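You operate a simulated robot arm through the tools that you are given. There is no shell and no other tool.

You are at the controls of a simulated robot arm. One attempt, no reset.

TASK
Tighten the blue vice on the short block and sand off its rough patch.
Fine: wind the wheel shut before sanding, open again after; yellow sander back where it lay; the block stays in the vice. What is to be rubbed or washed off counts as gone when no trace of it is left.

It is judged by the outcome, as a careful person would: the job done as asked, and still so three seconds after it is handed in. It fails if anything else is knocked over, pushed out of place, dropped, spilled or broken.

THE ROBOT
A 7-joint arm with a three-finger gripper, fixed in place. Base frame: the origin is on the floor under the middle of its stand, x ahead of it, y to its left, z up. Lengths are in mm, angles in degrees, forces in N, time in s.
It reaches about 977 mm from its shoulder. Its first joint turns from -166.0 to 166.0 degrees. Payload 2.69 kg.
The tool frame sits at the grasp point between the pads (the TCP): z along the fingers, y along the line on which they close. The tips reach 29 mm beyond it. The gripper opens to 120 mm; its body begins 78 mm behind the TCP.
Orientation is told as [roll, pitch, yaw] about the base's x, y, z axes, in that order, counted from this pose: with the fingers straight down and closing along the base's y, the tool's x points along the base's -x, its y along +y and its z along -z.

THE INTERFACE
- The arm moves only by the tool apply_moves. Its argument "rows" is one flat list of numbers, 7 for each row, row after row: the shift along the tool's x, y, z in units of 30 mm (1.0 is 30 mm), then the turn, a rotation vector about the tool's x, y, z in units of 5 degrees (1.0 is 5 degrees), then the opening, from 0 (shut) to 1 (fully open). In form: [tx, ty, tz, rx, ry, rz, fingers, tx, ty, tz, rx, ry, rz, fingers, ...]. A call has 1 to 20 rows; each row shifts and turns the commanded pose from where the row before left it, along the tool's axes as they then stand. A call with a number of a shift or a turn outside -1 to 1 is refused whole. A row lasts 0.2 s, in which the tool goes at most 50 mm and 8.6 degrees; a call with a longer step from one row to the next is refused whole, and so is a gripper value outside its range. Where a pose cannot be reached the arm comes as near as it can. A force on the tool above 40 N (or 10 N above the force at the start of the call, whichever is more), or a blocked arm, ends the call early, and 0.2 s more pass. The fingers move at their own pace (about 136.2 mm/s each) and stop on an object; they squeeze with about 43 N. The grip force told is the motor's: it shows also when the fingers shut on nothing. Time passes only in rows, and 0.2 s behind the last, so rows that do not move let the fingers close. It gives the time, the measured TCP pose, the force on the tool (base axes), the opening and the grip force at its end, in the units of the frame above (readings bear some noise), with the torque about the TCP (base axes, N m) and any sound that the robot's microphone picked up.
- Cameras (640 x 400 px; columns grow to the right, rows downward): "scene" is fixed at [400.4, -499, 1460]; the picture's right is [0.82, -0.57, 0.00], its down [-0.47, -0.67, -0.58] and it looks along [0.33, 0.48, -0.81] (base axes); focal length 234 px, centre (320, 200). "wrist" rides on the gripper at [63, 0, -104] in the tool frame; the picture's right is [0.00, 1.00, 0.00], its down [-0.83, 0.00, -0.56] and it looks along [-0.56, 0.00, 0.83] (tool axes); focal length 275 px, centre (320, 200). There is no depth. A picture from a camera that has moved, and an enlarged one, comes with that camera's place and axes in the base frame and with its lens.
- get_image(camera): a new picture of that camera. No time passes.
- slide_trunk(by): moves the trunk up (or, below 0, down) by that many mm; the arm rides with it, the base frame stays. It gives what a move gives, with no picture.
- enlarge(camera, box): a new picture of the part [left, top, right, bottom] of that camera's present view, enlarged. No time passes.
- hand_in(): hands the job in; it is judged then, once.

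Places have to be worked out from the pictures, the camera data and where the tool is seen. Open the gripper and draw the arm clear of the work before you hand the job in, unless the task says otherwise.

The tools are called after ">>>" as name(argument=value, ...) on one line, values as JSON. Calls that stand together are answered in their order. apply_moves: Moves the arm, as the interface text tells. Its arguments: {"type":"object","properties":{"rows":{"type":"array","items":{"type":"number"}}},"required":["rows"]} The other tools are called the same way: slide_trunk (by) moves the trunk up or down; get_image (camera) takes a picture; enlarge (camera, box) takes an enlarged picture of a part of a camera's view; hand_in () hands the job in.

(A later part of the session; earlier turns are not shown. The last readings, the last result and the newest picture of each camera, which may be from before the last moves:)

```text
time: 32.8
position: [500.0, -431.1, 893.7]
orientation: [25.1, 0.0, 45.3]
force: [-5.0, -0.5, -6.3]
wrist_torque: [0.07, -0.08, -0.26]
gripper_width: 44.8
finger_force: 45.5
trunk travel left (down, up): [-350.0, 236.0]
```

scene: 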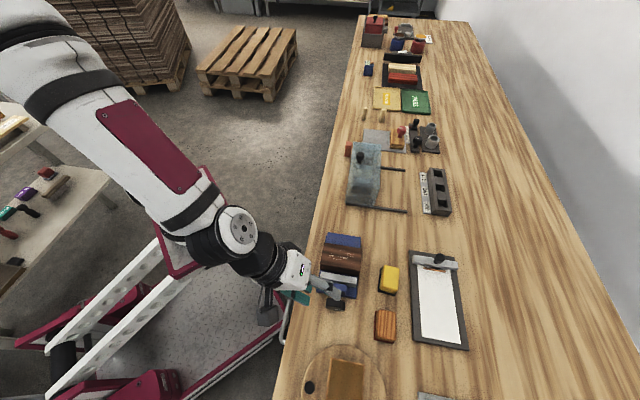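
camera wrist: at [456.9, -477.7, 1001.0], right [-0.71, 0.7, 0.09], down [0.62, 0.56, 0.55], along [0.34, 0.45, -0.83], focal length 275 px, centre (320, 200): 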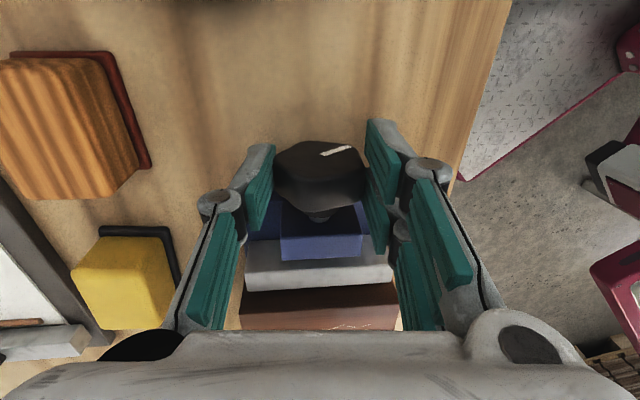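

Third stroke done (about 165° total), loads low. Release, back off and swing back again.

>>> apply_moves(rows=[0, 0, 0, 0, 0, 0, 0.47, 0, 0, 0, 0, 0, 0, 0.47, 0, 0, -0.75, 0, 0, 0, 0.47, 0, 0, -0.75, 0, 0, 0, 0.47, 0, 0.189, 0.0082, 1, 0, 0, 0.47, 0, 0.189, 0.0082, 1, 0, 0, 0.47, 0, 0.189, 0.0082, 1, 0, 0, 0.47, 0, 0.189, 0.0082, 1, 0, 0, 0.47, 0, 0.189, 0.0082, 1, 0, 0, 0.47, 0, 0.189, 0.0082, 1, 0, 0, 0.47, 0, 0.189, 0.0082, 1, 0, 0, 0.47, 0, 0.189, 0.0082, 1, 0, 0, 0.47, 0, 0.189, 0.0082, 1, 0, 0, 0.47, 0, 0.189, 0.0082, 1, 0, 0, 0.47, 0, 0.189, 0.0082, 1, 0, 0, 0.47])

>>> get_image(camera="wrist")

>>> enlarge(camera="scene", box=[310, 225, 390, 315])

```text
time: 36.0
position: [471.8, -402.9, 933.3]
orientation: [-29.9, 0.1, 45.4]
force: [0.8, 0.6, -0.4]
wrist_torque: [0.0, 0.05, -0.01]
gripper_width: 56.7
finger_force: 0.1
trunk travel left (down, up): [-350.0, 236.0]
```

```text
taken
camera wrist: at [389.7, -411.1, 1025.0], right [-0.62, 0.6, -0.5], down [0.38, 0.79, 0.48], along [0.68, 0.1, -0.72], focal length 275 px, centre (320, 200)
```

wrist: 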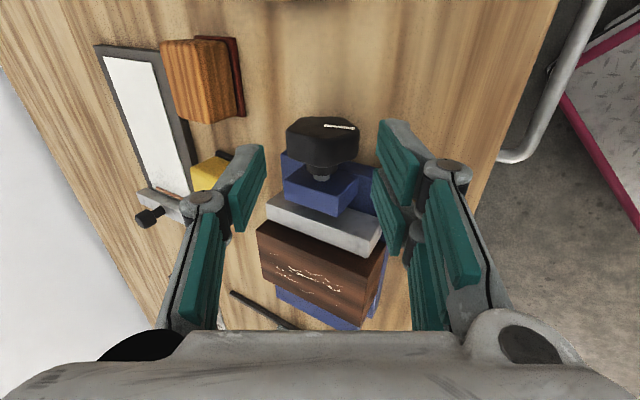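

```text
4.44 times, centred on (350, 270) of scene
camera zoom: at [400.4, -499.0, 1460.0], right [0.82, -0.57, 0.0], down [-0.47, -0.67, -0.58], along [0.33, 0.48, -0.81], focal length 1039 px, centre (187, -111)
```

zoom: 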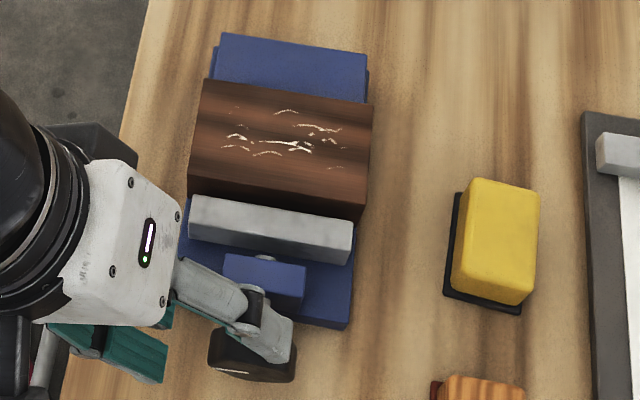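

Jaw is advancing about 2.7 mm per stroke (8 mm so far). The wheel is centred; re-grip and do the fourth stroke's first half.

>>> apply_moves(rows=[0, 0.01, 0.78, 0, 0, 0, 0.47, 0, 0, 0.75, 0, 0, 0, 0.47, 0, 0, 0, 0, 0, 0, 0.47, 0, 0, 0, 0, 0, 0, 0.3, 0, 0, 0, 0, 0, 0, 0.2, 0, 0, 0, 0, 0, 0, 0.2, 0, -0.0581, 0.0025, -1, 0, 0, 0.2, 0, -0.0581, 0.0025, -1, 0, 0, 0.2, 0, -0.0581, 0.0025, -1, 0, 0, 0.2, 0, -0.0581, 0.0025, -1, 0, 0, 0.2])

```text
time: 38.2
position: [490.4, -423.7, 894.7]
orientation: [-9.9, 0.0, 45.3]
force: [-12.7, -2.6, -13.2]
wrist_torque: [0.34, -0.04, 0.21]
gripper_width: 44.3
finger_force: 45.0
trunk travel left (down, up): [-350.0, 236.0]
```

Loads are moderate; I'll relieve slightly (outward, down) and carry on with the stroke.

>>> apply_moves(rows=[0.03, -0.04, 0.03, -1, 0, 0, 0.2, 0, -0.055, 0.01, -1, 0, 0, 0.2, 0, -0.058, 0.005, -1, 0, 0, 0.2])

```text
time: 39.0
position: [493.1, -427.8, 895.6]
orientation: [5.2, 0.0, 45.3]
force: [-8.9, -0.3, -9.8]
wrist_torque: [0.55, -0.37, 0.17]
gripper_width: 44.1
finger_force: 45.6
trunk travel left (down, up): [-350.0, 236.0]
```

>>> apply_moves(rows=[0.02, -0.055, 0.02, -1, 0, 0, 0.2, 0, -0.058, 0.0025, -1, 0, 0, 0.2, 0, -0.058, 0.0025, -1, 0, 0, 0.2, 0, -0.058, 0.0025, -1, 0, 0, 0.2])

>>> get_image(camera="wrist")

```text
time: 40.0
position: [499.4, -432.5, 892.2]
orientation: [24.9, 0.0, 45.3]
force: [-0.9, 5.5, 10.3]
wrist_torque: [0.93, -0.76, -0.34]
gripper_width: 44.6
finger_force: 44.9
trunk travel left (down, up): [-350.0, 236.0]
```

```text
taken
camera wrist: at [485.3, -508.1, 989.2], right [-0.65, 0.63, 0.42], down [0.75, 0.43, 0.51], along [0.14, 0.64, -0.75], focal length 275 px, centre (320, 200)
```

wrist: 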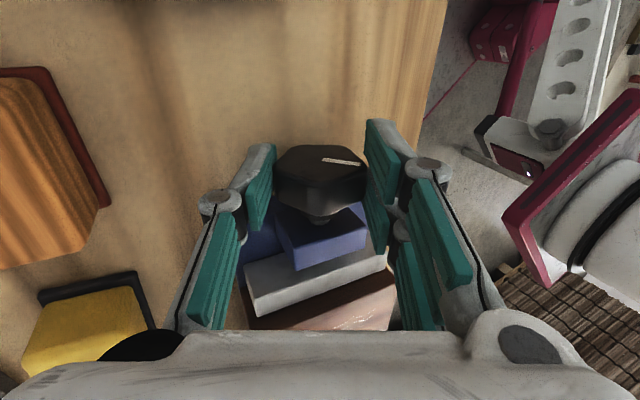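

Fourth stroke done (about 220° total). Release, back off and swing back for the fifth.

>>> apply_moves(rows=[0, 0, 0, 0, 0, 0, 0.47, 0, 0, 0, 0, 0, 0, 0.47, 0, 0, -0.75, 0, 0, 0, 0.47, 0, 0, -0.75, 0, 0, 0, 0.47, 0, 0.189, 0.0082, 1, 0, 0, 0.47, 0, 0.189, 0.0082, 1, 0, 0, 0.47, 0, 0.189, 0.0082, 1, 0, 0, 0.47, 0, 0.189, 0.0082, 1, 0, 0, 0.47, 0, 0.189, 0.0082, 1, 0, 0, 0.47, 0, 0.189, 0.0082, 1, 0, 0, 0.47, 0, 0.189, 0.0082, 1, 0, 0, 0.47, 0, 0.189, 0.0082, 1, 0, 0, 0.47, 0, 0.189, 0.0082, 1, 0, 0, 0.47, 0, 0.189, 0.0082, 1, 0, 0, 0.47, 0, 0.189, 0.0082, 1, 0, 0, 0.47])

>>> get_image(camera="wrist")

>>> enlarge(camera="scene", box=[310, 225, 390, 315])

```text
time: 43.2
position: [470.1, -403.1, 931.1]
orientation: [-30.0, -0.1, 45.3]
force: [0.5, -0.5, 1.1]
wrist_torque: [0.0, 0.04, -0.05]
gripper_width: 56.2
finger_force: 0.1
trunk travel left (down, up): [-350.0, 236.0]
```

```text
taken
camera wrist: at [386.8, -411.0, 1023.3], right [-0.62, 0.61, -0.5], down [0.38, 0.79, 0.48], along [0.68, 0.1, -0.72], focal length 275 px, centre (320, 200)
```

wrist: 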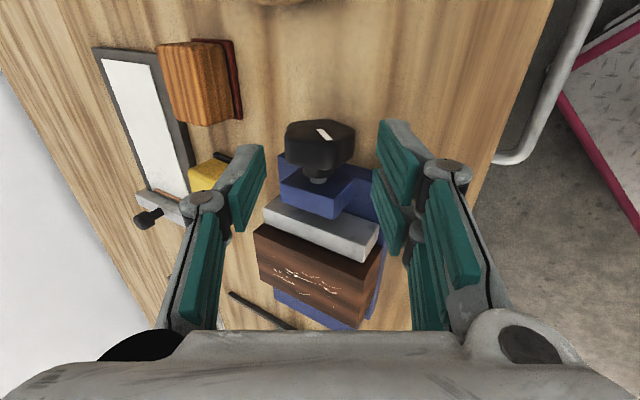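

```text
4.44 times, centred on (350, 270) of scene
camera zoom: at [400.4, -499.0, 1460.0], right [0.82, -0.57, 0.0], down [-0.47, -0.67, -0.58], along [0.33, 0.48, -0.81], focal length 1039 px, centre (187, -111)
```

zoom: 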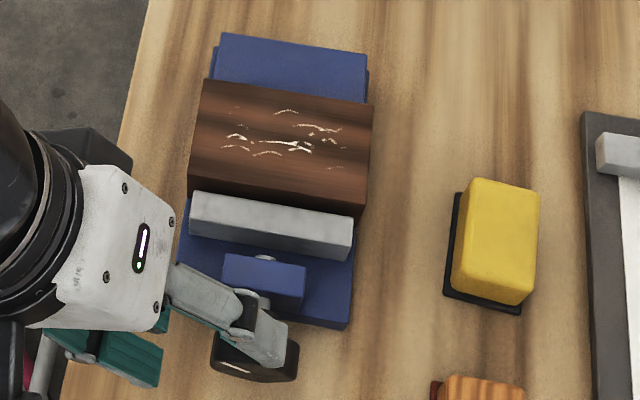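

Jaw about 11 mm advanced; some 4 mm left. Re-grip and run the fifth stroke in halves, watching for the torque rise.

>>> apply_moves(rows=[0, -0.01, 0.73, 0, 0, 0, 0.47, 0, 0, 0.75, 0, 0, 0, 0.47, 0, 0, 0, 0, 0, 0, 0.47, 0, 0, 0, 0, 0, 0, 0.3, 0, 0, 0, 0, 0, 0, 0.2, 0, 0, 0, 0, 0, 0, 0.2, 0, -0.0581, 0.0025, -1, 0, 0, 0.2, 0, -0.0581, 0.0025, -1, 0, 0, 0.2, 0, -0.0581, 0.0025, -1, 0, 0, 0.2, 0, -0.0581, 0.0025, -1, 0, 0, 0.2])

```text
time: 45.4
position: [489.6, -424.5, 894.7]
orientation: [-9.9, 0.0, 45.3]
force: [0.3, -3.3, -1.1]
wrist_torque: [0.48, -0.51, 0.1]
gripper_width: 44.3
finger_force: 44.9
trunk travel left (down, up): [-350.0, 236.0]
```

>>> apply_moves(rows=[0, -0.0581, 0.0025, -1, 0, 0, 0.2, 0, -0.0581, 0.0025, -1, 0, 0, 0.2, 0, -0.0581, 0.0025, -1, 0, 0, 0.2, 0, -0.0581, 0.0025, -1, 0, 0, 0.2, 0, -0.0581, 0.0025, -1, 0, 0, 0.2, 0, -0.0581, 0.0025, -1, 0, 0, 0.2, 0, -0.0581, 0.0025, -1, 0, 0, 0.2])

>>> get_image(camera="wrist")

>>> enlarge(camera="scene", box=[310, 225, 390, 315])

```text
time: 47.0
position: [497.6, -432.6, 893.9]
orientation: [24.9, 0.0, 45.3]
force: [12.9, -15.7, 6.3]
wrist_torque: [-0.13, -0.38, -0.12]
gripper_width: 44.2
finger_force: 45.0
trunk travel left (down, up): [-350.0, 236.0]
```

```text
taken
camera wrist: at [484.6, -508.5, 989.3], right [-0.65, 0.63, 0.42], down [0.75, 0.43, 0.51], along [0.14, 0.64, -0.75], focal length 275 px, centre (320, 200)
```

wrist: 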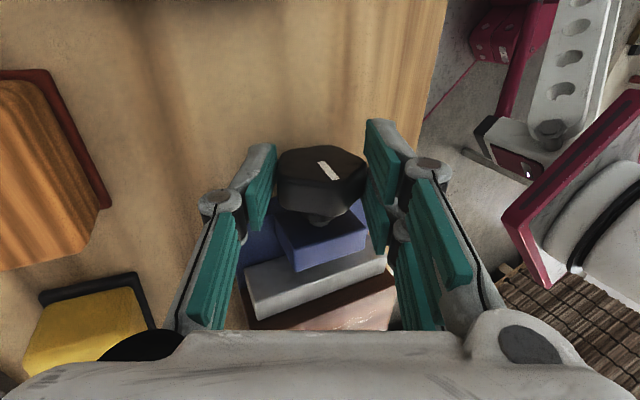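

```text
4.44 times, centred on (350, 270) of scene
camera zoom: at [400.4, -499.0, 1460.0], right [0.82, -0.57, 0.0], down [-0.47, -0.67, -0.58], along [0.33, 0.48, -0.81], focal length 1039 px, centre (187, -111)
```

zoom: 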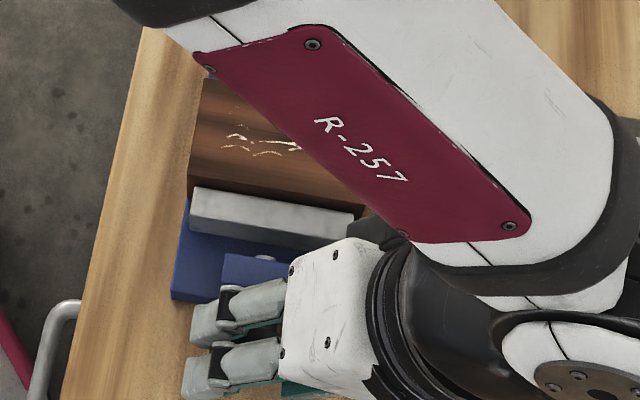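

Fifth stroke done (about 275°); the jaw looks nearly on the block. Swing back for a sixth stroke.

>>> apply_moves(rows=[0, 0, 0, 0, 0, 0, 0.47, 0, 0, 0, 0, 0, 0, 0.47, 0, 0, -0.75, 0, 0, 0, 0.47, 0, 0, -0.75, 0, 0, 0, 0.47, 0, 0.189, 0.0082, 1, 0, 0, 0.47, 0, 0.189, 0.0082, 1, 0, 0, 0.47, 0, 0.189, 0.0082, 1, 0, 0, 0.47, 0, 0.189, 0.0082, 1, 0, 0, 0.47, 0, 0.189, 0.0082, 1, 0, 0, 0.47, 0, 0.189, 0.0082, 1, 0, 0, 0.47, 0, 0.189, 0.0082, 1, 0, 0, 0.47, 0, 0.189, 0.0082, 1, 0, 0, 0.47, 0, 0.189, 0.0082, 1, 0, 0, 0.47, 0, 0.189, 0.0082, 1, 0, 0, 0.47, 0, 0.189, 0.0082, 1, 0, 0, 0.47])

>>> get_image(camera="wrist")

>>> enlarge(camera="scene", box=[310, 225, 390, 315])

```text
time: 50.2
position: [468.6, -403.7, 931.7]
orientation: [-30.0, 0.0, 45.3]
force: [-0.3, 1.1, -0.4]
wrist_torque: [0.01, 0.05, -0.04]
gripper_width: 56.4
finger_force: 0.1
trunk travel left (down, up): [-350.0, 236.0]
```

```text
taken
camera wrist: at [386.5, -410.7, 1023.7], right [-0.62, 0.61, -0.5], down [0.38, 0.79, 0.48], along [0.68, 0.1, -0.72], focal length 275 px, centre (320, 200)
```

wrist: 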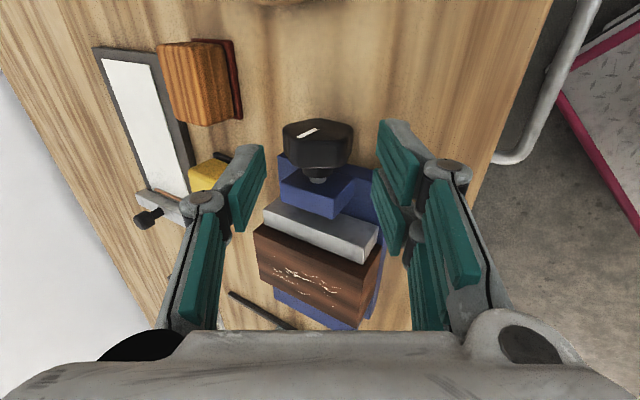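

```text
4.44 times, centred on (350, 270) of scene
camera zoom: at [400.4, -499.0, 1460.0], right [0.82, -0.57, 0.0], down [-0.47, -0.67, -0.58], along [0.33, 0.48, -0.81], focal length 1039 px, centre (187, -111)
```

zoom: 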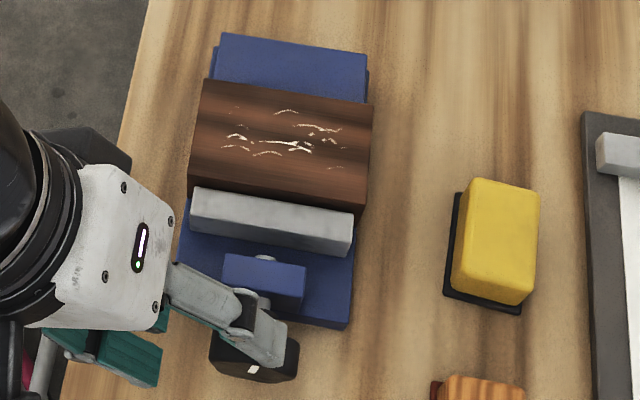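

Jaw is very close to the block. Re-grip with a small centring shift and start the sixth stroke carefully.

>>> apply_moves(rows=[0, -0.05, 0.73, 0, 0, 0, 0.47, 0, 0, 0.75, 0, 0, 0, 0.47, 0, 0, 0, 0, 0, 0, 0.47, 0, 0, 0, 0, 0, 0, 0.3, 0, 0, 0, 0, 0, 0, 0.2, 0, 0, 0, 0, 0, 0, 0.2, 0, -0.0581, 0.0025, -1, 0, 0, 0.2, 0, -0.0581, 0.0025, -1, 0, 0, 0.2, 0, -0.0581, 0.0025, -1, 0, 0, 0.2])

```text
time: 52.2
position: [486.7, -424.8, 897.0]
orientation: [-15.0, 0.1, 45.3]
force: [2.5, -9.8, 6.2]
wrist_torque: [0.11, -0.42, 0.07]
gripper_width: 44.5
finger_force: 45.2
trunk travel left (down, up): [-350.0, 236.0]
```

>>> apply_moves(rows=[0, -0.0581, 0.0025, -1, 0, 0, 0.2, 0, -0.0581, 0.0025, -1, 0, 0, 0.2, 0, -0.0581, 0.0025, -1, 0, 0, 0.2, 0, -0.0581, 0.0025, -1, 0, 0, 0.2])

>>> get_image(camera="wrist")

```text
time: 53.2
position: [493.1, -429.2, 897.0]
orientation: [4.8, 0.0, 45.4]
force: [-0.8, -20.2, 15.4]
wrist_torque: [-0.39, 0.05, -0.01]
gripper_width: 44.3
finger_force: 45.6
trunk travel left (down, up): [-350.0, 236.0]
```

```text
taken
camera wrist: at [454.5, -480.0, 1002.4], right [-0.71, 0.7, 0.09], down [0.62, 0.56, 0.55], along [0.34, 0.45, -0.83], focal length 275 px, centre (320, 200)
```

wrist: 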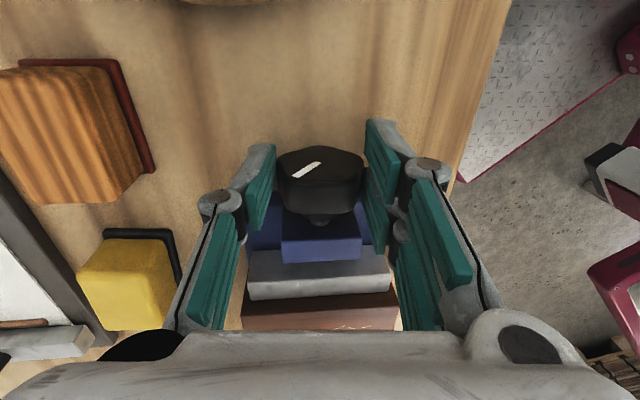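

Still turning with the hand. I'll relieve the load (outward, right, up) and continue.

>>> apply_moves(rows=[0.04, -0.1, -0.03, -1, 0, 0, 0.2, 0, -0.06, -0.01, -1, 0, 0, 0.2])

```text
time: 53.8
position: [495.8, -432.4, 895.9]
orientation: [15.1, 0.0, 45.3]
force: [-2.8, -16.7, 1.0]
wrist_torque: [-0.05, -0.31, 0.02]
gripper_width: 44.1
finger_force: 44.6
trunk travel left (down, up): [-350.0, 236.0]
```

>>> apply_moves(rows=[0.03, -0.08, 0, -1, 0, 0, 0.2, 0, -0.06, 0.0025, -1, 0, 0, 0.2])

>>> get_image(camera="wrist")

>>> enlarge(camera="scene", box=[310, 225, 390, 315])

```text
time: 54.4
position: [496.6, -434.4, 894.2]
orientation: [25.3, -0.1, 45.3]
force: [-5.0, -8.1, -11.9]
wrist_torque: [-0.47, 0.14, 0.16]
gripper_width: 44.2
finger_force: 44.5
trunk travel left (down, up): [-350.0, 236.0]
```

```text
taken
camera wrist: at [484.8, -510.4, 990.5], right [-0.65, 0.63, 0.43], down [0.75, 0.43, 0.51], along [0.14, 0.65, -0.75], focal length 275 px, centre (320, 200)
```

wrist: 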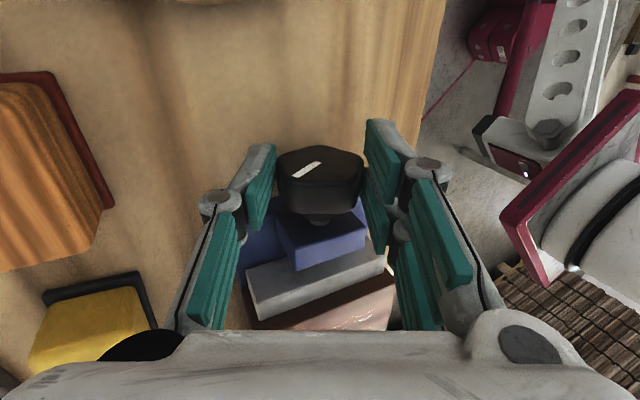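

```text
4.44 times, centred on (350, 270) of scene
camera zoom: at [400.4, -499.0, 1460.0], right [0.82, -0.57, 0.0], down [-0.47, -0.67, -0.58], along [0.33, 0.48, -0.81], focal length 1039 px, centre (187, -111)
```

zoom: 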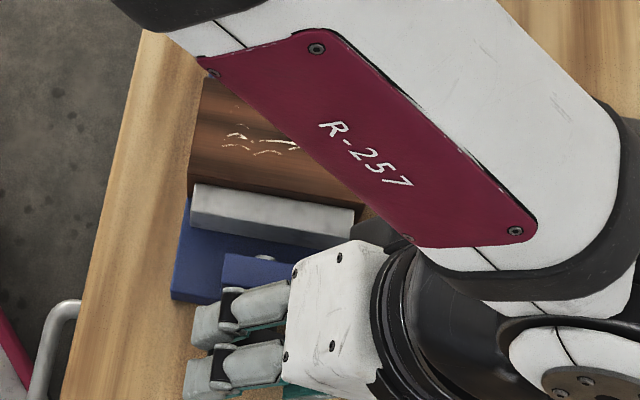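

About 330° now, jaw still moving freely. Swing back for the seventh stroke.

>>> apply_moves(rows=[0, 0, 0, 0, 0, 0, 0.47, 0, 0, 0, 0, 0, 0, 0.47, 0, 0, -0.75, 0, 0, 0, 0.47, 0, 0, -0.75, 0, 0, 0, 0.47, 0, 0.189, 0.0082, 1, 0, 0, 0.47, 0, 0.189, 0.0082, 1, 0, 0, 0.47, 0, 0.189, 0.0082, 1, 0, 0, 0.47, 0, 0.189, 0.0082, 1, 0, 0, 0.47, 0, 0.189, 0.0082, 1, 0, 0, 0.47, 0, 0.189, 0.0082, 1, 0, 0, 0.47, 0, 0.189, 0.0082, 1, 0, 0, 0.47, 0, 0.189, 0.0082, 1, 0, 0, 0.47, 0, 0.189, 0.0082, 1, 0, 0, 0.47, 0, 0.189, 0.0082, 1, 0, 0, 0.47, 0, 0.189, 0.0082, 1, 0, 0, 0.47])

>>> get_image(camera="wrist")

>>> enlarge(camera="scene", box=[325, 240, 365, 290])

```text
time: 57.6
position: [468.9, -406.3, 933.8]
orientation: [-30.1, 0.1, 45.3]
force: [1.5, -0.4, 0.6]
wrist_torque: [-0.02, 0.05, -0.02]
gripper_width: 56.6
finger_force: 0.1
trunk travel left (down, up): [-350.0, 236.0]
```

```text
taken
camera wrist: at [387.3, -413.9, 1026.7], right [-0.62, 0.6, -0.5], down [0.38, 0.79, 0.48], along [0.68, 0.1, -0.72], focal length 275 px, centre (320, 200)
```

wrist: 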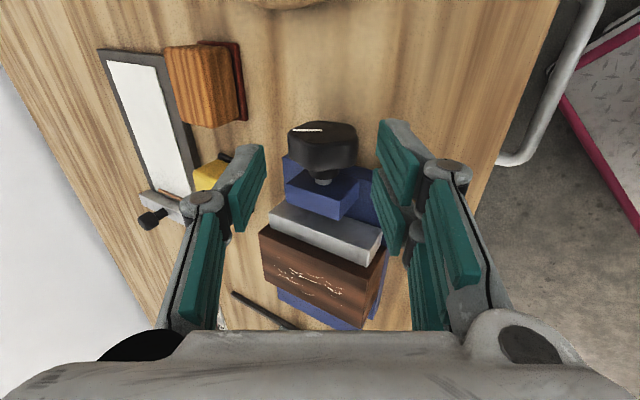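

```text
8.00 times, centred on (345, 265) of scene
camera zoom: at [400.4, -499.0, 1460.0], right [0.82, -0.57, 0.0], down [-0.47, -0.67, -0.58], along [0.33, 0.48, -0.81], focal length 1871 px, centre (120, -320)
```

zoom: 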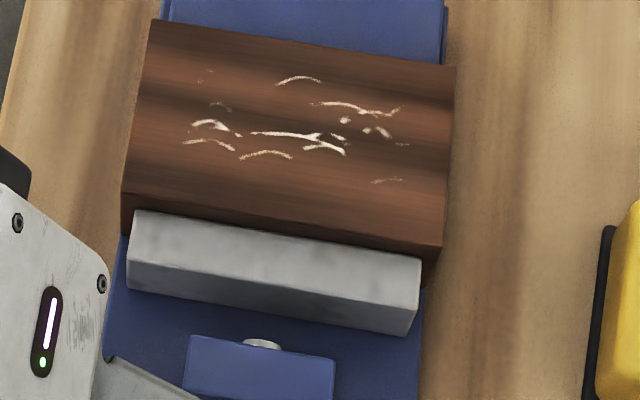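

The jaw is now essentially against the block (the visible sliver matches just the block's height above the jaw). I'll re-grip with a small inward correction and turn in small steps until resistance rises.

>>> apply_moves(rows=[-0.1, 0.02, 0.77, 0, 0, 0, 0.47, 0, 0, 0.75, 0, 0, 0, 0.47, 0, 0, 0, 0, 0, 0, 0.47, 0, 0, 0, 0, 0, 0, 0.3, 0, 0, 0, 0, 0, 0, 0.2, 0, 0, 0, 0, 0, 0, 0.2, 0, -0.0581, 0.0025, -1, 0, 0, 0.2, 0, -0.0581, 0.0025, -1, 0, 0, 0.2])

```text
time: 59.4
position: [488.3, -419.8, 896.3]
orientation: [-19.7, -0.1, 45.3]
force: [-10.0, 7.1, -13.4]
wrist_torque: [0.65, -0.27, 0.01]
gripper_width: 44.4
finger_force: 44.6
trunk travel left (down, up): [-350.0, 236.0]
```

>>> apply_moves(rows=[0, -0.02, 0.04, -1, 0, 0, 0.2, 0, -0.055, 0.01, -1, 0, 0, 0.2])

>>> get_image(camera="wrist")

```text
time: 60.0
position: [490.7, -422.7, 897.4]
orientation: [-10.1, 0.0, 45.4]
force: [-4.1, 9.5, 6.0]
wrist_torque: [0.8, -0.74, -0.15]
gripper_width: 44.8
finger_force: 44.6
trunk travel left (down, up): [-350.0, 236.0]
```

```text
taken
camera wrist: at [433.6, -454.4, 1000.9], right [-0.7, 0.69, -0.18], down [0.51, 0.66, 0.55], along [0.49, 0.29, -0.82], focal length 275 px, centre (320, 200)
```

wrist: 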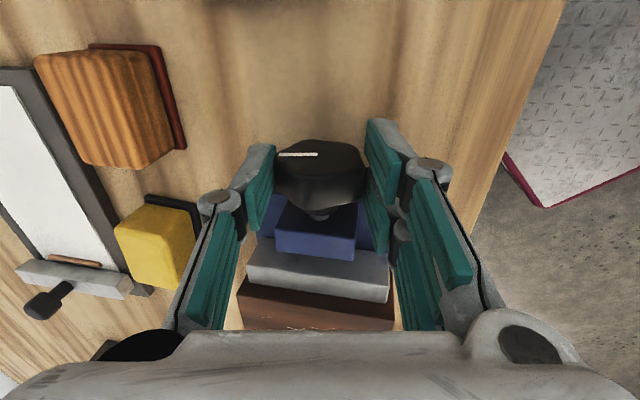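

Still turning with the hand; no marked resistance yet. Continue in small steps.

>>> apply_moves(rows=[0, -0.0581, 0.0025, -1, 0, 0, 0.2, 0, -0.0581, 0.0025, -1, 0, 0, 0.2, 0, -0.0581, 0.0025, -1, 0, 0, 0.2])

>>> get_image(camera="wrist")

```text
time: 60.8
position: [495.6, -427.0, 895.6]
orientation: [4.9, -0.1, 45.4]
force: [4.6, 9.1, 5.8]
wrist_torque: [0.66, -0.77, -0.64]
gripper_width: 44.8
finger_force: 44.7
trunk travel left (down, up): [-350.0, 236.0]
```

```text
taken
camera wrist: at [457.0, -477.8, 1000.8], right [-0.71, 0.7, 0.09], down [0.62, 0.56, 0.55], along [0.34, 0.45, -0.83], focal length 275 px, centre (320, 200)
```

wrist: 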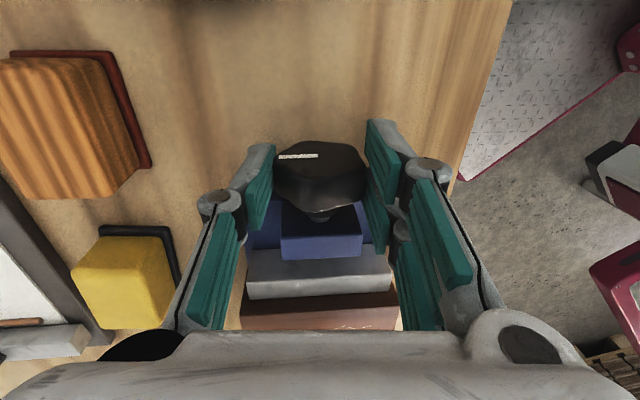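

>>> apply_moves(rows=[0, -0.0581, 0.0025, -1, 0, 0, 0.2, 0, -0.0581, 0.0025, -1, 0, 0, 0.2, 0, -0.0581, 0.0025, -1, 0, 0, 0.2, 0, -0.0581, 0.0025, -1, 0, 0, 0.2])

>>> get_image(camera="wrist")

>>> enlarge(camera="scene", box=[325, 240, 365, 290])

```text
time: 61.8
position: [499.8, -434.1, 894.7]
orientation: [24.9, 0.1, 45.3]
force: [8.0, -4.2, -5.1]
wrist_torque: [-0.64, -0.31, -0.12]
gripper_width: 44.6
finger_force: 44.5
trunk travel left (down, up): [-350.0, 236.0]
```

```text
taken
camera wrist: at [485.4, -508.2, 989.8], right [-0.65, 0.63, 0.42], down [0.75, 0.43, 0.5], along [0.14, 0.64, -0.75], focal length 275 px, centre (320, 200)
```

wrist: 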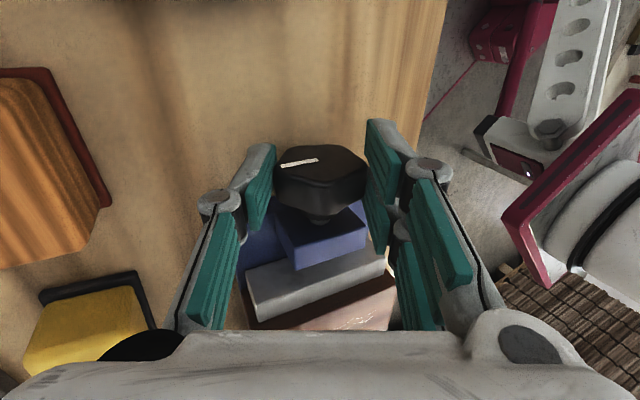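

```text
8.00 times, centred on (345, 265) of scene
camera zoom: at [400.4, -499.0, 1460.0], right [0.82, -0.57, 0.0], down [-0.47, -0.67, -0.58], along [0.33, 0.48, -0.81], focal length 1871 px, centre (120, -320)
```

zoom: 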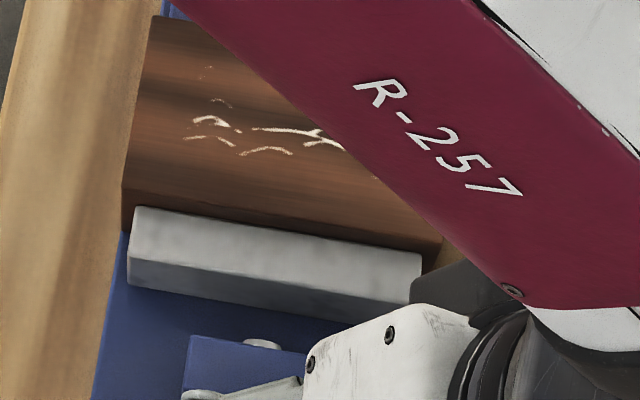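

The mark slipped about 8° relative to the fingers and the torque rose, so resistance has appeared. I'll re-grip and try a little more to confirm it's fully tight.

>>> apply_moves(rows=[0, 0, 0, 0, 0, 0, 0.47, 0, 0, 0, 0, 0, 0, 0.47, 0, 0, -0.75, 0, 0, 0, 0.47, 0, 0, -0.75, 0, 0, 0, 0.47, 0, 0.189, 0.0082, 1, 0, 0, 0.47, 0, 0.189, 0.0082, 1, 0, 0, 0.47, 0, 0.189, 0.0082, 1, 0, 0, 0.47, 0, 0.189, 0.0082, 1, 0, 0, 0.47, 0, 0.189, 0.0082, 1, 0, 0, 0.47, 0, 0.189, 0.0082, 1, 0, 0, 0.47, 0, 0.189, 0.0082, 1, 0, 0, 0.47, 0, 0.189, 0.0082, 1, 0, 0, 0.47, 0, 0.189, 0.0082, 1, 0, 0, 0.47, 0, 0.189, 0.0082, 1, 0, 0, 0.47, 0, 0.189, 0.0082, 1, 0, 0, 0.47])

>>> enlarge(camera="wrist", box=[220, 90, 420, 340])

>>> enlarge(camera="scene", box=[325, 240, 365, 290])

```text
time: 65.0
position: [469.0, -403.0, 932.3]
orientation: [-30.0, 0.1, 45.4]
force: [0.5, -0.5, 0.5]
wrist_torque: [-0.01, 0.01, -0.01]
gripper_width: 56.3
finger_force: 0.1
trunk travel left (down, up): [-350.0, 236.0]
```

```text
1.60 times, centred on (320, 215) of wrist
camera zoom: at [388.1, -410.0, 1024.2], right [-0.62, 0.6, -0.5], down [0.38, 0.79, 0.48], along [0.68, 0.1, -0.72], focal length 440 px, centre (320, 176)
```

zoom: 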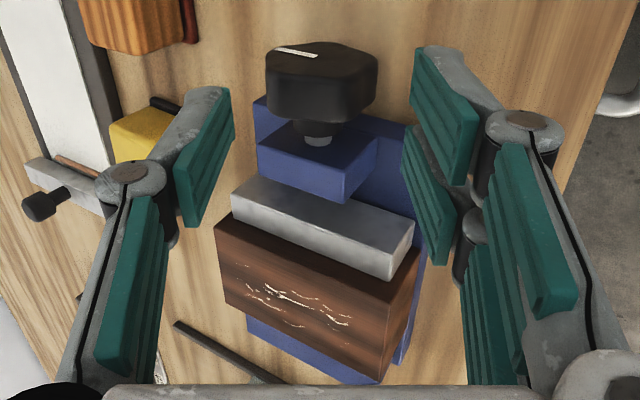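

```text
8.00 times, centred on (345, 265) of scene
camera zoom: at [400.4, -499.0, 1460.0], right [0.82, -0.57, 0.0], down [-0.47, -0.67, -0.58], along [0.33, 0.48, -0.81], focal length 1871 px, centre (120, -320)
```

zoom: 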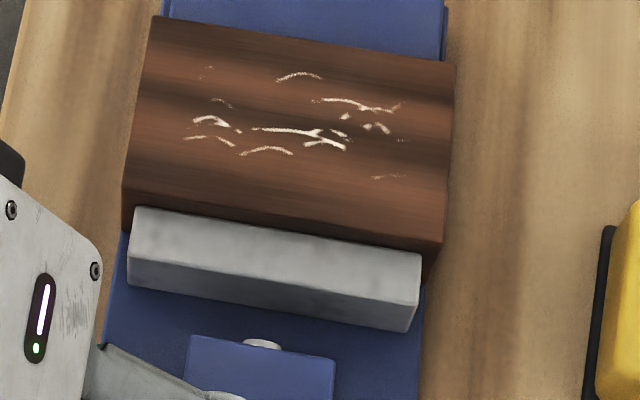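

The wheel sprang back some 20° after release, consistent with the jaw now bearing elastically on the block (mark near 350°). I'll do one more firm tightening to make sure it's tight and check for any indication.

>>> apply_moves(rows=[0, 0, 0.78, 0, 0, 0, 0.47, 0, 0, 0.75, 0, 0, 0, 0.47, 0, 0, 0, 0, 0, 0, 0.47, 0, 0, 0, 0, 0, 0, 0.3, 0, 0, 0, 0, 0, 0, 0.1, 0, 0, 0, 0, 0, 0, 0.1, 0, -0.0581, 0.0025, -1, 0, 0, 0.1, 0, -0.0581, 0.0025, -1, 0, 0, 0.1])

>>> enlarge(camera="wrist", box=[220, 100, 420, 340])

```text
time: 66.8
position: [489.0, -421.3, 893.7]
orientation: [-20.0, 0.0, 45.4]
force: [6.9, -5.8, 3.7]
wrist_torque: [-0.33, -0.4, -0.32]
gripper_width: 44.5
finger_force: 45.2
trunk travel left (down, up): [-350.0, 236.0]
```

```text
1.67 times, centred on (320, 220) of wrist
camera zoom: at [418.4, -440.8, 993.4], right [-0.67, 0.66, -0.34], down [0.45, 0.73, 0.52], along [0.59, 0.2, -0.78], focal length 459 px, centre (320, 167)
```

zoom: 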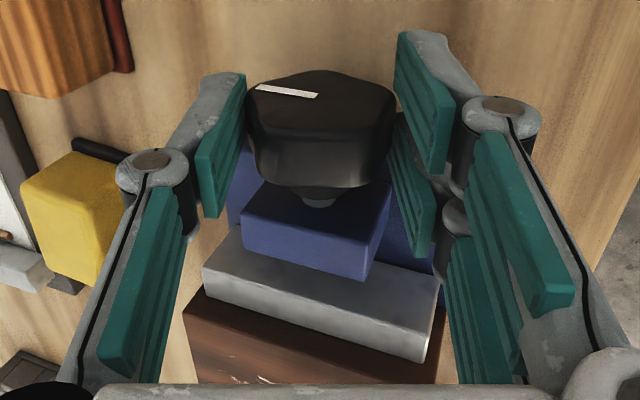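

Torque about the screw is already higher (≈0.5 N m). Turn 20° more.

>>> apply_moves(rows=[0, -0.0581, 0.0025, -1, 0, 0, 0.1, 0, -0.0581, 0.0025, -1, 0, 0, 0.1])

>>> enlarge(camera="wrist", box=[220, 100, 420, 340])

```text
time: 67.4
position: [490.0, -424.6, 893.9]
orientation: [-10.0, 0.0, 45.3]
force: [10.6, -8.5, -2.9]
wrist_torque: [-0.09, -0.72, -0.16]
gripper_width: 45.0
finger_force: 45.1
trunk travel left (down, up): [-350.0, 236.0]
```

```text
1.67 times, centred on (320, 220) of wrist
camera zoom: at [433.1, -455.8, 998.3], right [-0.7, 0.69, -0.17], down [0.51, 0.66, 0.55], along [0.49, 0.3, -0.82], focal length 459 px, centre (320, 167)
```

zoom: 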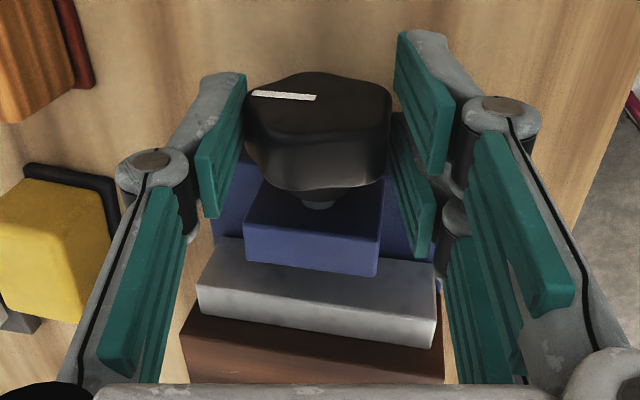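

The wheel now stalls: the fingers slip on it while the jaw bears on the block, so it is tight. I'll release gently here and check the wheel stays.

>>> apply_moves(rows=[0, 0.04, 0, 1, 0, 0, 0.1, 0, 0, 0, 0, 0, 0, 0.42, 0, 0, 0, 0, 0, 0, 0.47, 0, 0, 0, 0, 0, 0, 0.47])

>>> enlarge(camera="wrist", box=[220, 100, 420, 340])

>>> enlarge(camera="scene", box=[325, 240, 365, 290])

```text
time: 68.4
position: [489.2, -423.3, 894.4]
orientation: [-15.0, 0.0, 45.3]
force: [-0.3, 1.0, 0.0]
wrist_torque: [-0.02, 0.05, 0.01]
gripper_width: 56.5
finger_force: 0.0
trunk travel left (down, up): [-350.0, 236.0]
```

```text
1.67 times, centred on (320, 220) of wrist
camera zoom: at [425.2, -448.0, 996.9], right [-0.69, 0.68, -0.26], down [0.48, 0.69, 0.54], along [0.54, 0.25, -0.8], focal length 459 px, centre (320, 167)
```

zoom: 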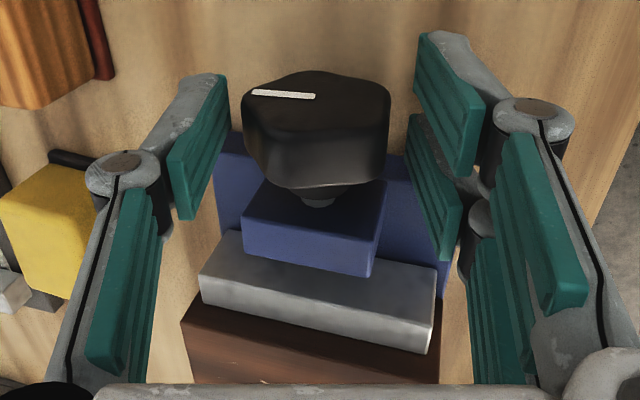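

```text
8.00 times, centred on (345, 265) of scene
camera zoom: at [400.4, -499.0, 1460.0], right [0.82, -0.57, 0.0], down [-0.47, -0.67, -0.58], along [0.33, 0.48, -0.81], focal length 1871 px, centre (120, -320)
```

zoom: 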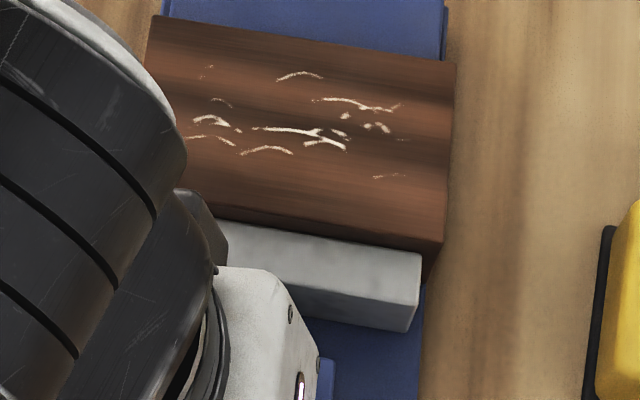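

The wheel stays at about 350° and the jaw is against the block: tight. Now I'll back out and go look at the yellow sander from above.

>>> apply_moves(rows=[0, 0, -1, 0, 0, 0, 0.47, 0, 0, -1, 0, 0, 0, 0.47, 0, 0, -0.5, -1, 0, 0, 0.47, 0, 0, -0.5, -1, 0, 0, 0.47, 0, 0, -0.5, -1, 0, 0, 0.47, 0.027, -0.842, 0, 0, 0, 0, 0.6, 0.027, -0.842, 0, 0, 0, 0, 0.6, 0.027, -0.842, 0, 0, 0, 0, 0.6, 0.027, -0.842, 0, 0, 0, 0, 0.6, 0.027, -0.842, 0, 0, 0, 0, 0.6, 0.027, -0.842, 0, 0, 0, 0, 0.6])

>>> get_image(camera="wrist")

>>> get_image(camera="scene")

```text
time: 70.8
position: [575.9, -517.5, 996.7]
orientation: [0.0, 0.0, 45.4]
force: [0.6, -0.5, 0.6]
wrist_torque: [0.03, -0.03, -0.02]
gripper_width: 72.2
finger_force: 0.0
trunk travel left (down, up): [-350.0, 236.0]
```

```text
taken
camera wrist: at [531.4, -562.3, 1102.4], right [-0.71, 0.7, 0.0], down [0.58, 0.59, 0.56], along [0.39, 0.4, -0.83], focal length 275 px, centre (320, 200)
```

wrist: 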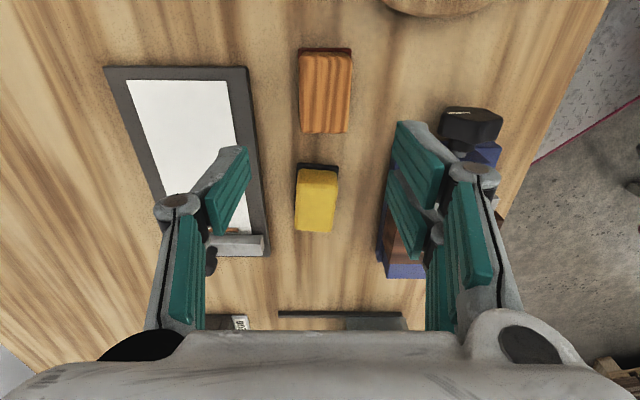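

```text
taken
```

scene: 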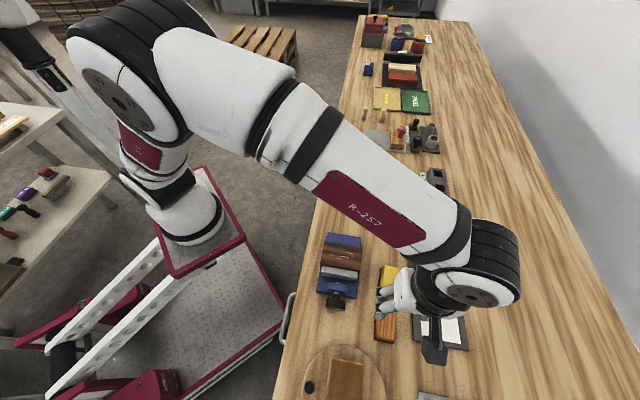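

>>> enlarge(camera="wrist", box=[265, 140, 375, 260])

>>> enlarge(camera="wrist", box=[240, 20, 420, 200])

```text
3.33 times, centred on (320, 200) of wrist
camera zoom: at [531.4, -562.3, 1102.4], right [-0.71, 0.7, 0.0], down [0.58, 0.59, 0.56], along [0.39, 0.4, -0.83], focal length 918 px, centre (320, 200)
```

zoom: 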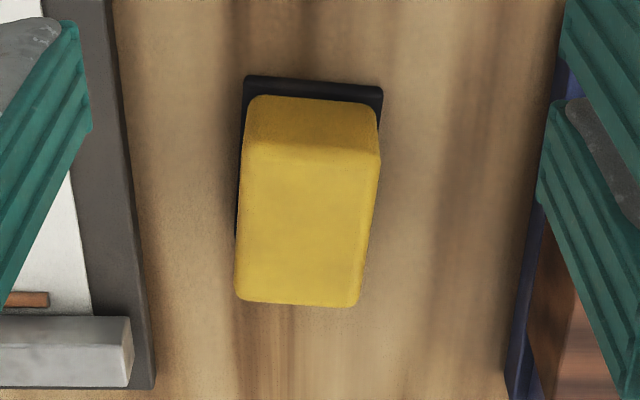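

```text
2.22 times, centred on (330, 110) of wrist
camera zoom: at [531.4, -562.3, 1102.4], right [-0.71, 0.7, 0.0], down [0.58, 0.59, 0.56], along [0.39, 0.4, -0.83], focal length 612 px, centre (298, 400)
```

zoom: 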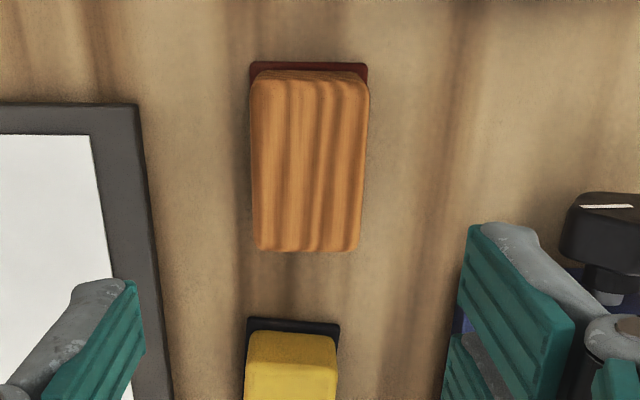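

The sander's body is about 39 mm wide and 57 mm long, centred near (649, -450), yaw about 40°, top z≈875–878. I'll move above it, match its yaw and check the alignment between the fingers.

>>> apply_moves(rows=[-0.828, -0.0375, 0.4, 0, 0, 0, 0.5, -0.828, -0.0375, 0.4, 0, 0, 0, 0.5, -0.828, -0.0375, 0.4, 0, 0, 0, 0.5, -0.828, -0.0375, 0.4, 0, 0, 0, 0.5, 0, 0, 0, 0, 0, 0.52, 0.5, 0, 0, 0, 0, 0, 0.52, 0.5, 0, 0, 0, 0, 0, 0, 0.5])

>>> get_image(camera="wrist")

>>> enlarge(camera="wrist", box=[250, 90, 390, 190])

```text
time: 72.4
position: [650.6, -448.7, 948.4]
orientation: [-0.1, 0.0, 40.2]
force: [0.2, 1.2, 0.3]
wrist_torque: [0.02, 0.0, -0.02]
gripper_width: 59.8
finger_force: 0.1
trunk travel left (down, up): [-350.0, 236.0]
```

```text
taken
camera wrist: at [601.5, -489.1, 1054.6], right [-0.65, 0.76, 0.0], down [0.63, 0.54, 0.56], along [0.42, 0.36, -0.83], focal length 275 px, centre (320, 200)
```

wrist: 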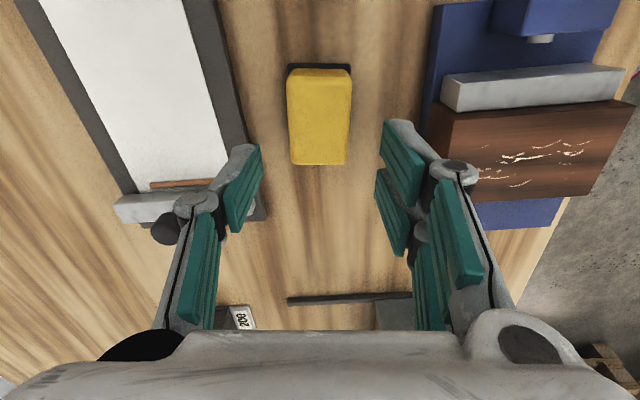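

```text
4.00 times, centred on (320, 140) of wrist
camera zoom: at [601.5, -489.1, 1054.6], right [-0.65, 0.76, 0.0], down [0.63, 0.54, 0.56], along [0.42, 0.36, -0.83], focal length 1101 px, centre (320, 440)
```

zoom: 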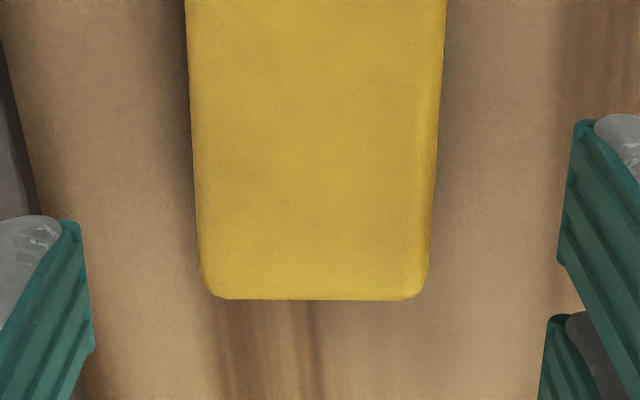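

Aligned within 1 mm laterally; the sander's centre is about 5 mm behind the TCP and its top near z≈880. I'll shift back 5 mm, descend to z≈880 and look before closing.

>>> apply_moves(rows=[0.167, -0.02, 0.76, 0, 0, 0, 0.5, 0, 0, 0.76, 0, 0, 0, 0.5, 0, 0, 0.76, 0, 0, 0, 0.5, 0, 0, 0, 0, 0, 0, 0.5])

>>> get_image(camera="wrist")

>>> enlarge(camera="scene", box=[340, 230, 440, 330])

```text
time: 73.4
position: [646.0, -452.1, 880.0]
orientation: [0.0, 0.0, 40.1]
force: [-0.4, -0.4, -0.6]
wrist_torque: [-0.01, 0.04, -0.01]
gripper_width: 59.9
finger_force: 0.1
trunk travel left (down, up): [-350.0, 236.0]
```

```text
taken
camera wrist: at [597.8, -492.5, 986.5], right [-0.65, 0.76, 0.0], down [0.63, 0.54, 0.56], along [0.42, 0.36, -0.83], focal length 275 px, centre (320, 200)
```

wrist: 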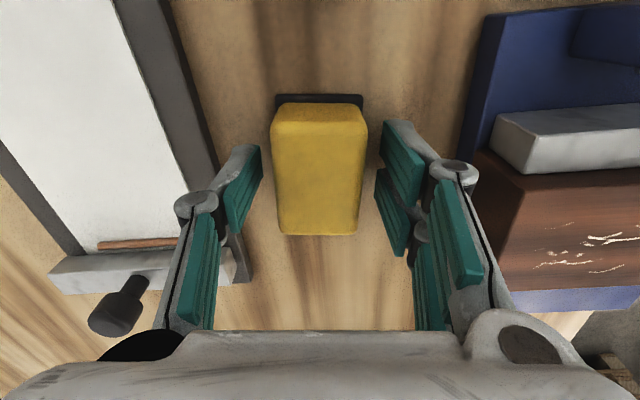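

```text
4.00 times, centred on (390, 280) of scene
camera zoom: at [400.4, -499.0, 1460.0], right [0.82, -0.57, 0.0], down [-0.47, -0.67, -0.58], along [0.33, 0.48, -0.81], focal length 935 px, centre (40, -120)
```

zoom: 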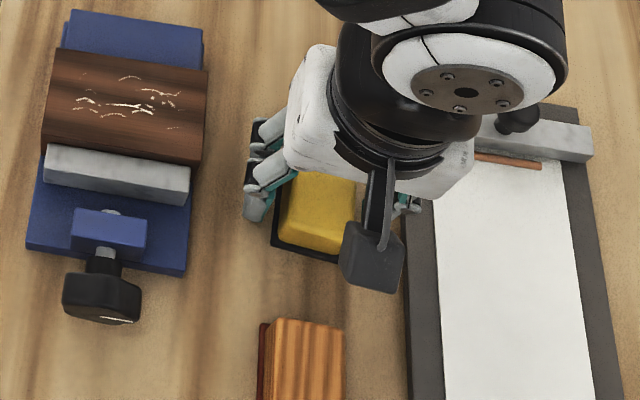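

The sander is centred between the fingers with clear space around. Closing the gripper on it.

>>> apply_moves(rows=[0, 0, 0, 0, 0, 0, 0.4, 0, 0, 0, 0, 0, 0, 0.3, 0, 0, 0, 0, 0, 0, 0.15, 0, 0, 0, 0, 0, 0, 0.15])

>>> get_image(camera="wrist")

```text
time: 74.4
position: [645.7, -452.0, 881.3]
orientation: [0.0, 0.0, 40.1]
force: [-0.1, 0.5, 1.0]
wrist_torque: [0.02, 0.0, -0.03]
gripper_width: 43.2
finger_force: 42.6
trunk travel left (down, up): [-350.0, 236.0]
```

```text
taken
camera wrist: at [597.8, -492.4, 986.8], right [-0.65, 0.76, 0.0], down [0.63, 0.54, 0.56], along [0.42, 0.36, -0.83], focal length 275 px, centre (320, 200)
```

wrist: 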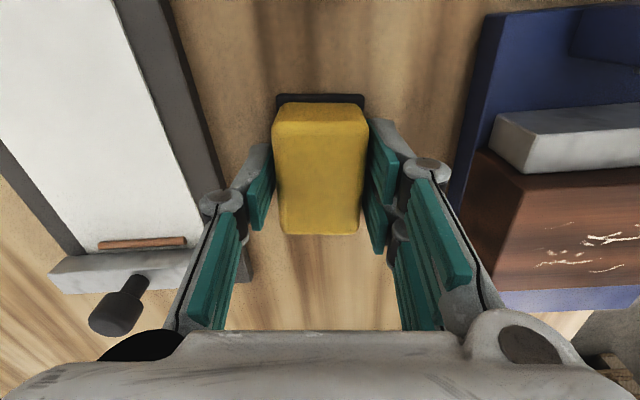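

Sander gripped (43 mm) with no disturbance; pick pose was (646.0, -452.1, 880), yaw 40.1. I'll lift 90 mm, turn to the block's yaw and move over the block centre at about (575.5, -343.5).

>>> apply_moves(rows=[0, 0, -0.6, 0, 0, 0, 0.15, 0, 0, -0.8, 0, 0, 0, 0.15, 0, 0, -0.8, 0, 0, 0, 0.15, 0, 0, -0.8, 0, 0, 0, 0.15, 0, 0, 0, 0, 0, -0.52, 0.15, 0, 0, 0, 0, 0, -0.52, 0.15, -0.1545, 0.702, 0, 0, 0, 0, 0.15, -0.1545, 0.702, 0, 0, 0, 0, 0.15, -0.1545, 0.702, 0, 0, 0, 0, 0.15, -0.1545, 0.702, 0, 0, 0, 0, 0.15, -0.1545, 0.702, 0, 0, 0, 0, 0.15, -0.1545, 0.702, 0, 0, 0, 0, 0.15, 0, 0, 0, 0, 0, 0, 0.15])

>>> get_image(camera="wrist")

>>> enlarge(camera="scene", box=[290, 210, 450, 330])

```text
time: 77.2
position: [575.2, -344.2, 970.3]
orientation: [-0.1, 0.0, 45.2]
force: [0.0, -0.1, -0.5]
wrist_torque: [0.0, -0.01, -0.01]
gripper_width: 43.1
finger_force: 43.6
trunk travel left (down, up): [-350.0, 236.0]
```

```text
taken
camera wrist: at [531.0, -389.0, 1076.3], right [-0.71, 0.7, 0.0], down [0.58, 0.59, 0.56], along [0.39, 0.4, -0.83], focal length 275 px, centre (320, 200)
```

wrist: 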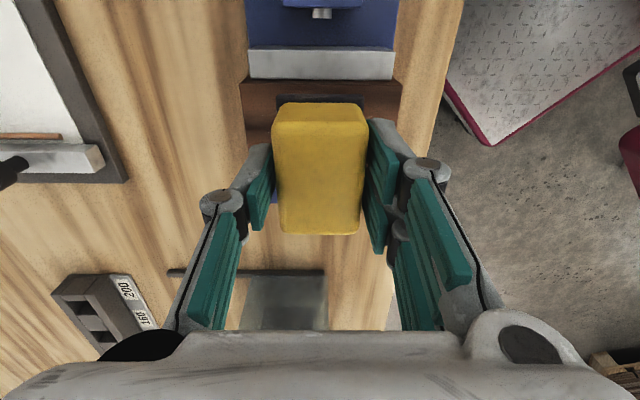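

```text
3.33 times, centred on (370, 270) of scene
camera zoom: at [400.4, -499.0, 1460.0], right [0.82, -0.57, 0.0], down [-0.47, -0.67, -0.58], along [0.33, 0.48, -0.81], focal length 780 px, centre (153, -33)
```

zoom: 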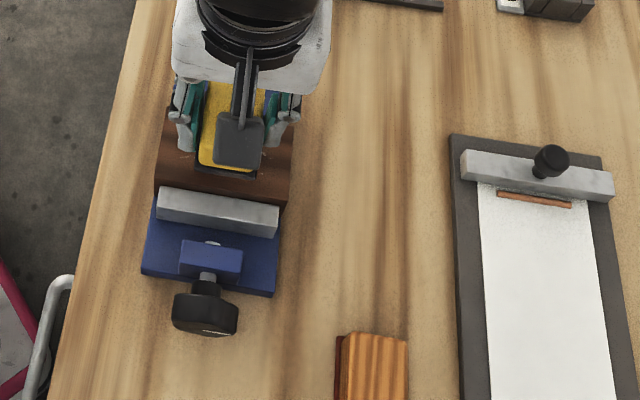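

Sander is over the block and level. Descend to just above expected contact (TCP z≈938), then creep down.

>>> apply_moves(rows=[0, 0, 0.45, 0, 0, 0, 0.15, 0, 0, 0.45, 0, 0, 0, 0.15, 0, 0, 0.03, 0, 0, 0, 0.15])

>>> apply_moves(rows=[0, 0, 0.04, 0, 0, 0, 0.15, 0, 0, 0.04, 0, 0, 0, 0.15])

>>> apply_moves(rows=[0, 0, 0.04, 0, 0, 0, 0.15])

```text
time: 78.0
position: [576.4, -344.1, 943.0]
orientation: [0.1, 0.0, 45.4]
force: [-0.5, -0.1, -0.6]
wrist_torque: [-0.01, 0.02, 0.01]
gripper_width: 43.2
finger_force: 42.8
trunk travel left (down, up): [-350.0, 236.0]
```

```text
time: 78.6
position: [574.9, -344.3, 941.6]
orientation: [0.0, 0.0, 45.3]
force: [0.6, -0.7, -1.4]
wrist_torque: [-0.03, -0.01, 0.02]
gripper_width: 43.1
finger_force: 42.9
trunk travel left (down, up): [-350.0, 236.0]
```

```text
time: 79.0
position: [576.5, -343.3, 939.4]
orientation: [-0.1, 0.0, 45.3]
force: [-0.3, -0.3, -0.2]
wrist_torque: [-0.02, -0.01, 0.0]
gripper_width: 43.3
finger_force: 42.9
trunk travel left (down, up): [-350.0, 236.0]
```

No contact yet at z≈939.5; continuing down in 1 mm steps.

>>> apply_moves(rows=[0, 0, 0.035, 0, 0, 0, 0.15])

>>> apply_moves(rows=[0, 0, 0.035, 0, 0, 0, 0.15])

>>> apply_moves(rows=[0, 0, 0.035, 0, 0, 0, 0.15])

```text
time: 79.4
position: [577.4, -344.0, 939.8]
orientation: [0.0, -0.1, 45.3]
force: [-0.5, 2.2, 15.8]
wrist_torque: [0.11, 0.34, -0.02]
gripper_width: 43.4
finger_force: 43.2
trunk travel left (down, up): [-350.0, 236.0]
```

```text
time: 79.8
position: [575.9, -344.3, 938.5]
orientation: [-0.2, 0.1, 45.2]
force: [-0.3, 1.7, 35.4]
wrist_torque: [0.4, 0.33, 0.0]
gripper_width: 43.2
finger_force: 43.0
trunk travel left (down, up): [-350.0, 236.0]
```

```text
time: 80.2
position: [576.6, -343.9, 939.1]
orientation: [-0.2, 0.1, 45.3]
force: [-6.0, 5.7, 19.7]
wrist_torque: [0.31, 0.18, 0.07]
gripper_width: 43.4
finger_force: 43.0
trunk travel left (down, up): [-350.0, 236.0]
stopped in row 1: the force on the tool passed its limit at 48 N (the readings are from after the stop); the commanded pose is now the measured one
```

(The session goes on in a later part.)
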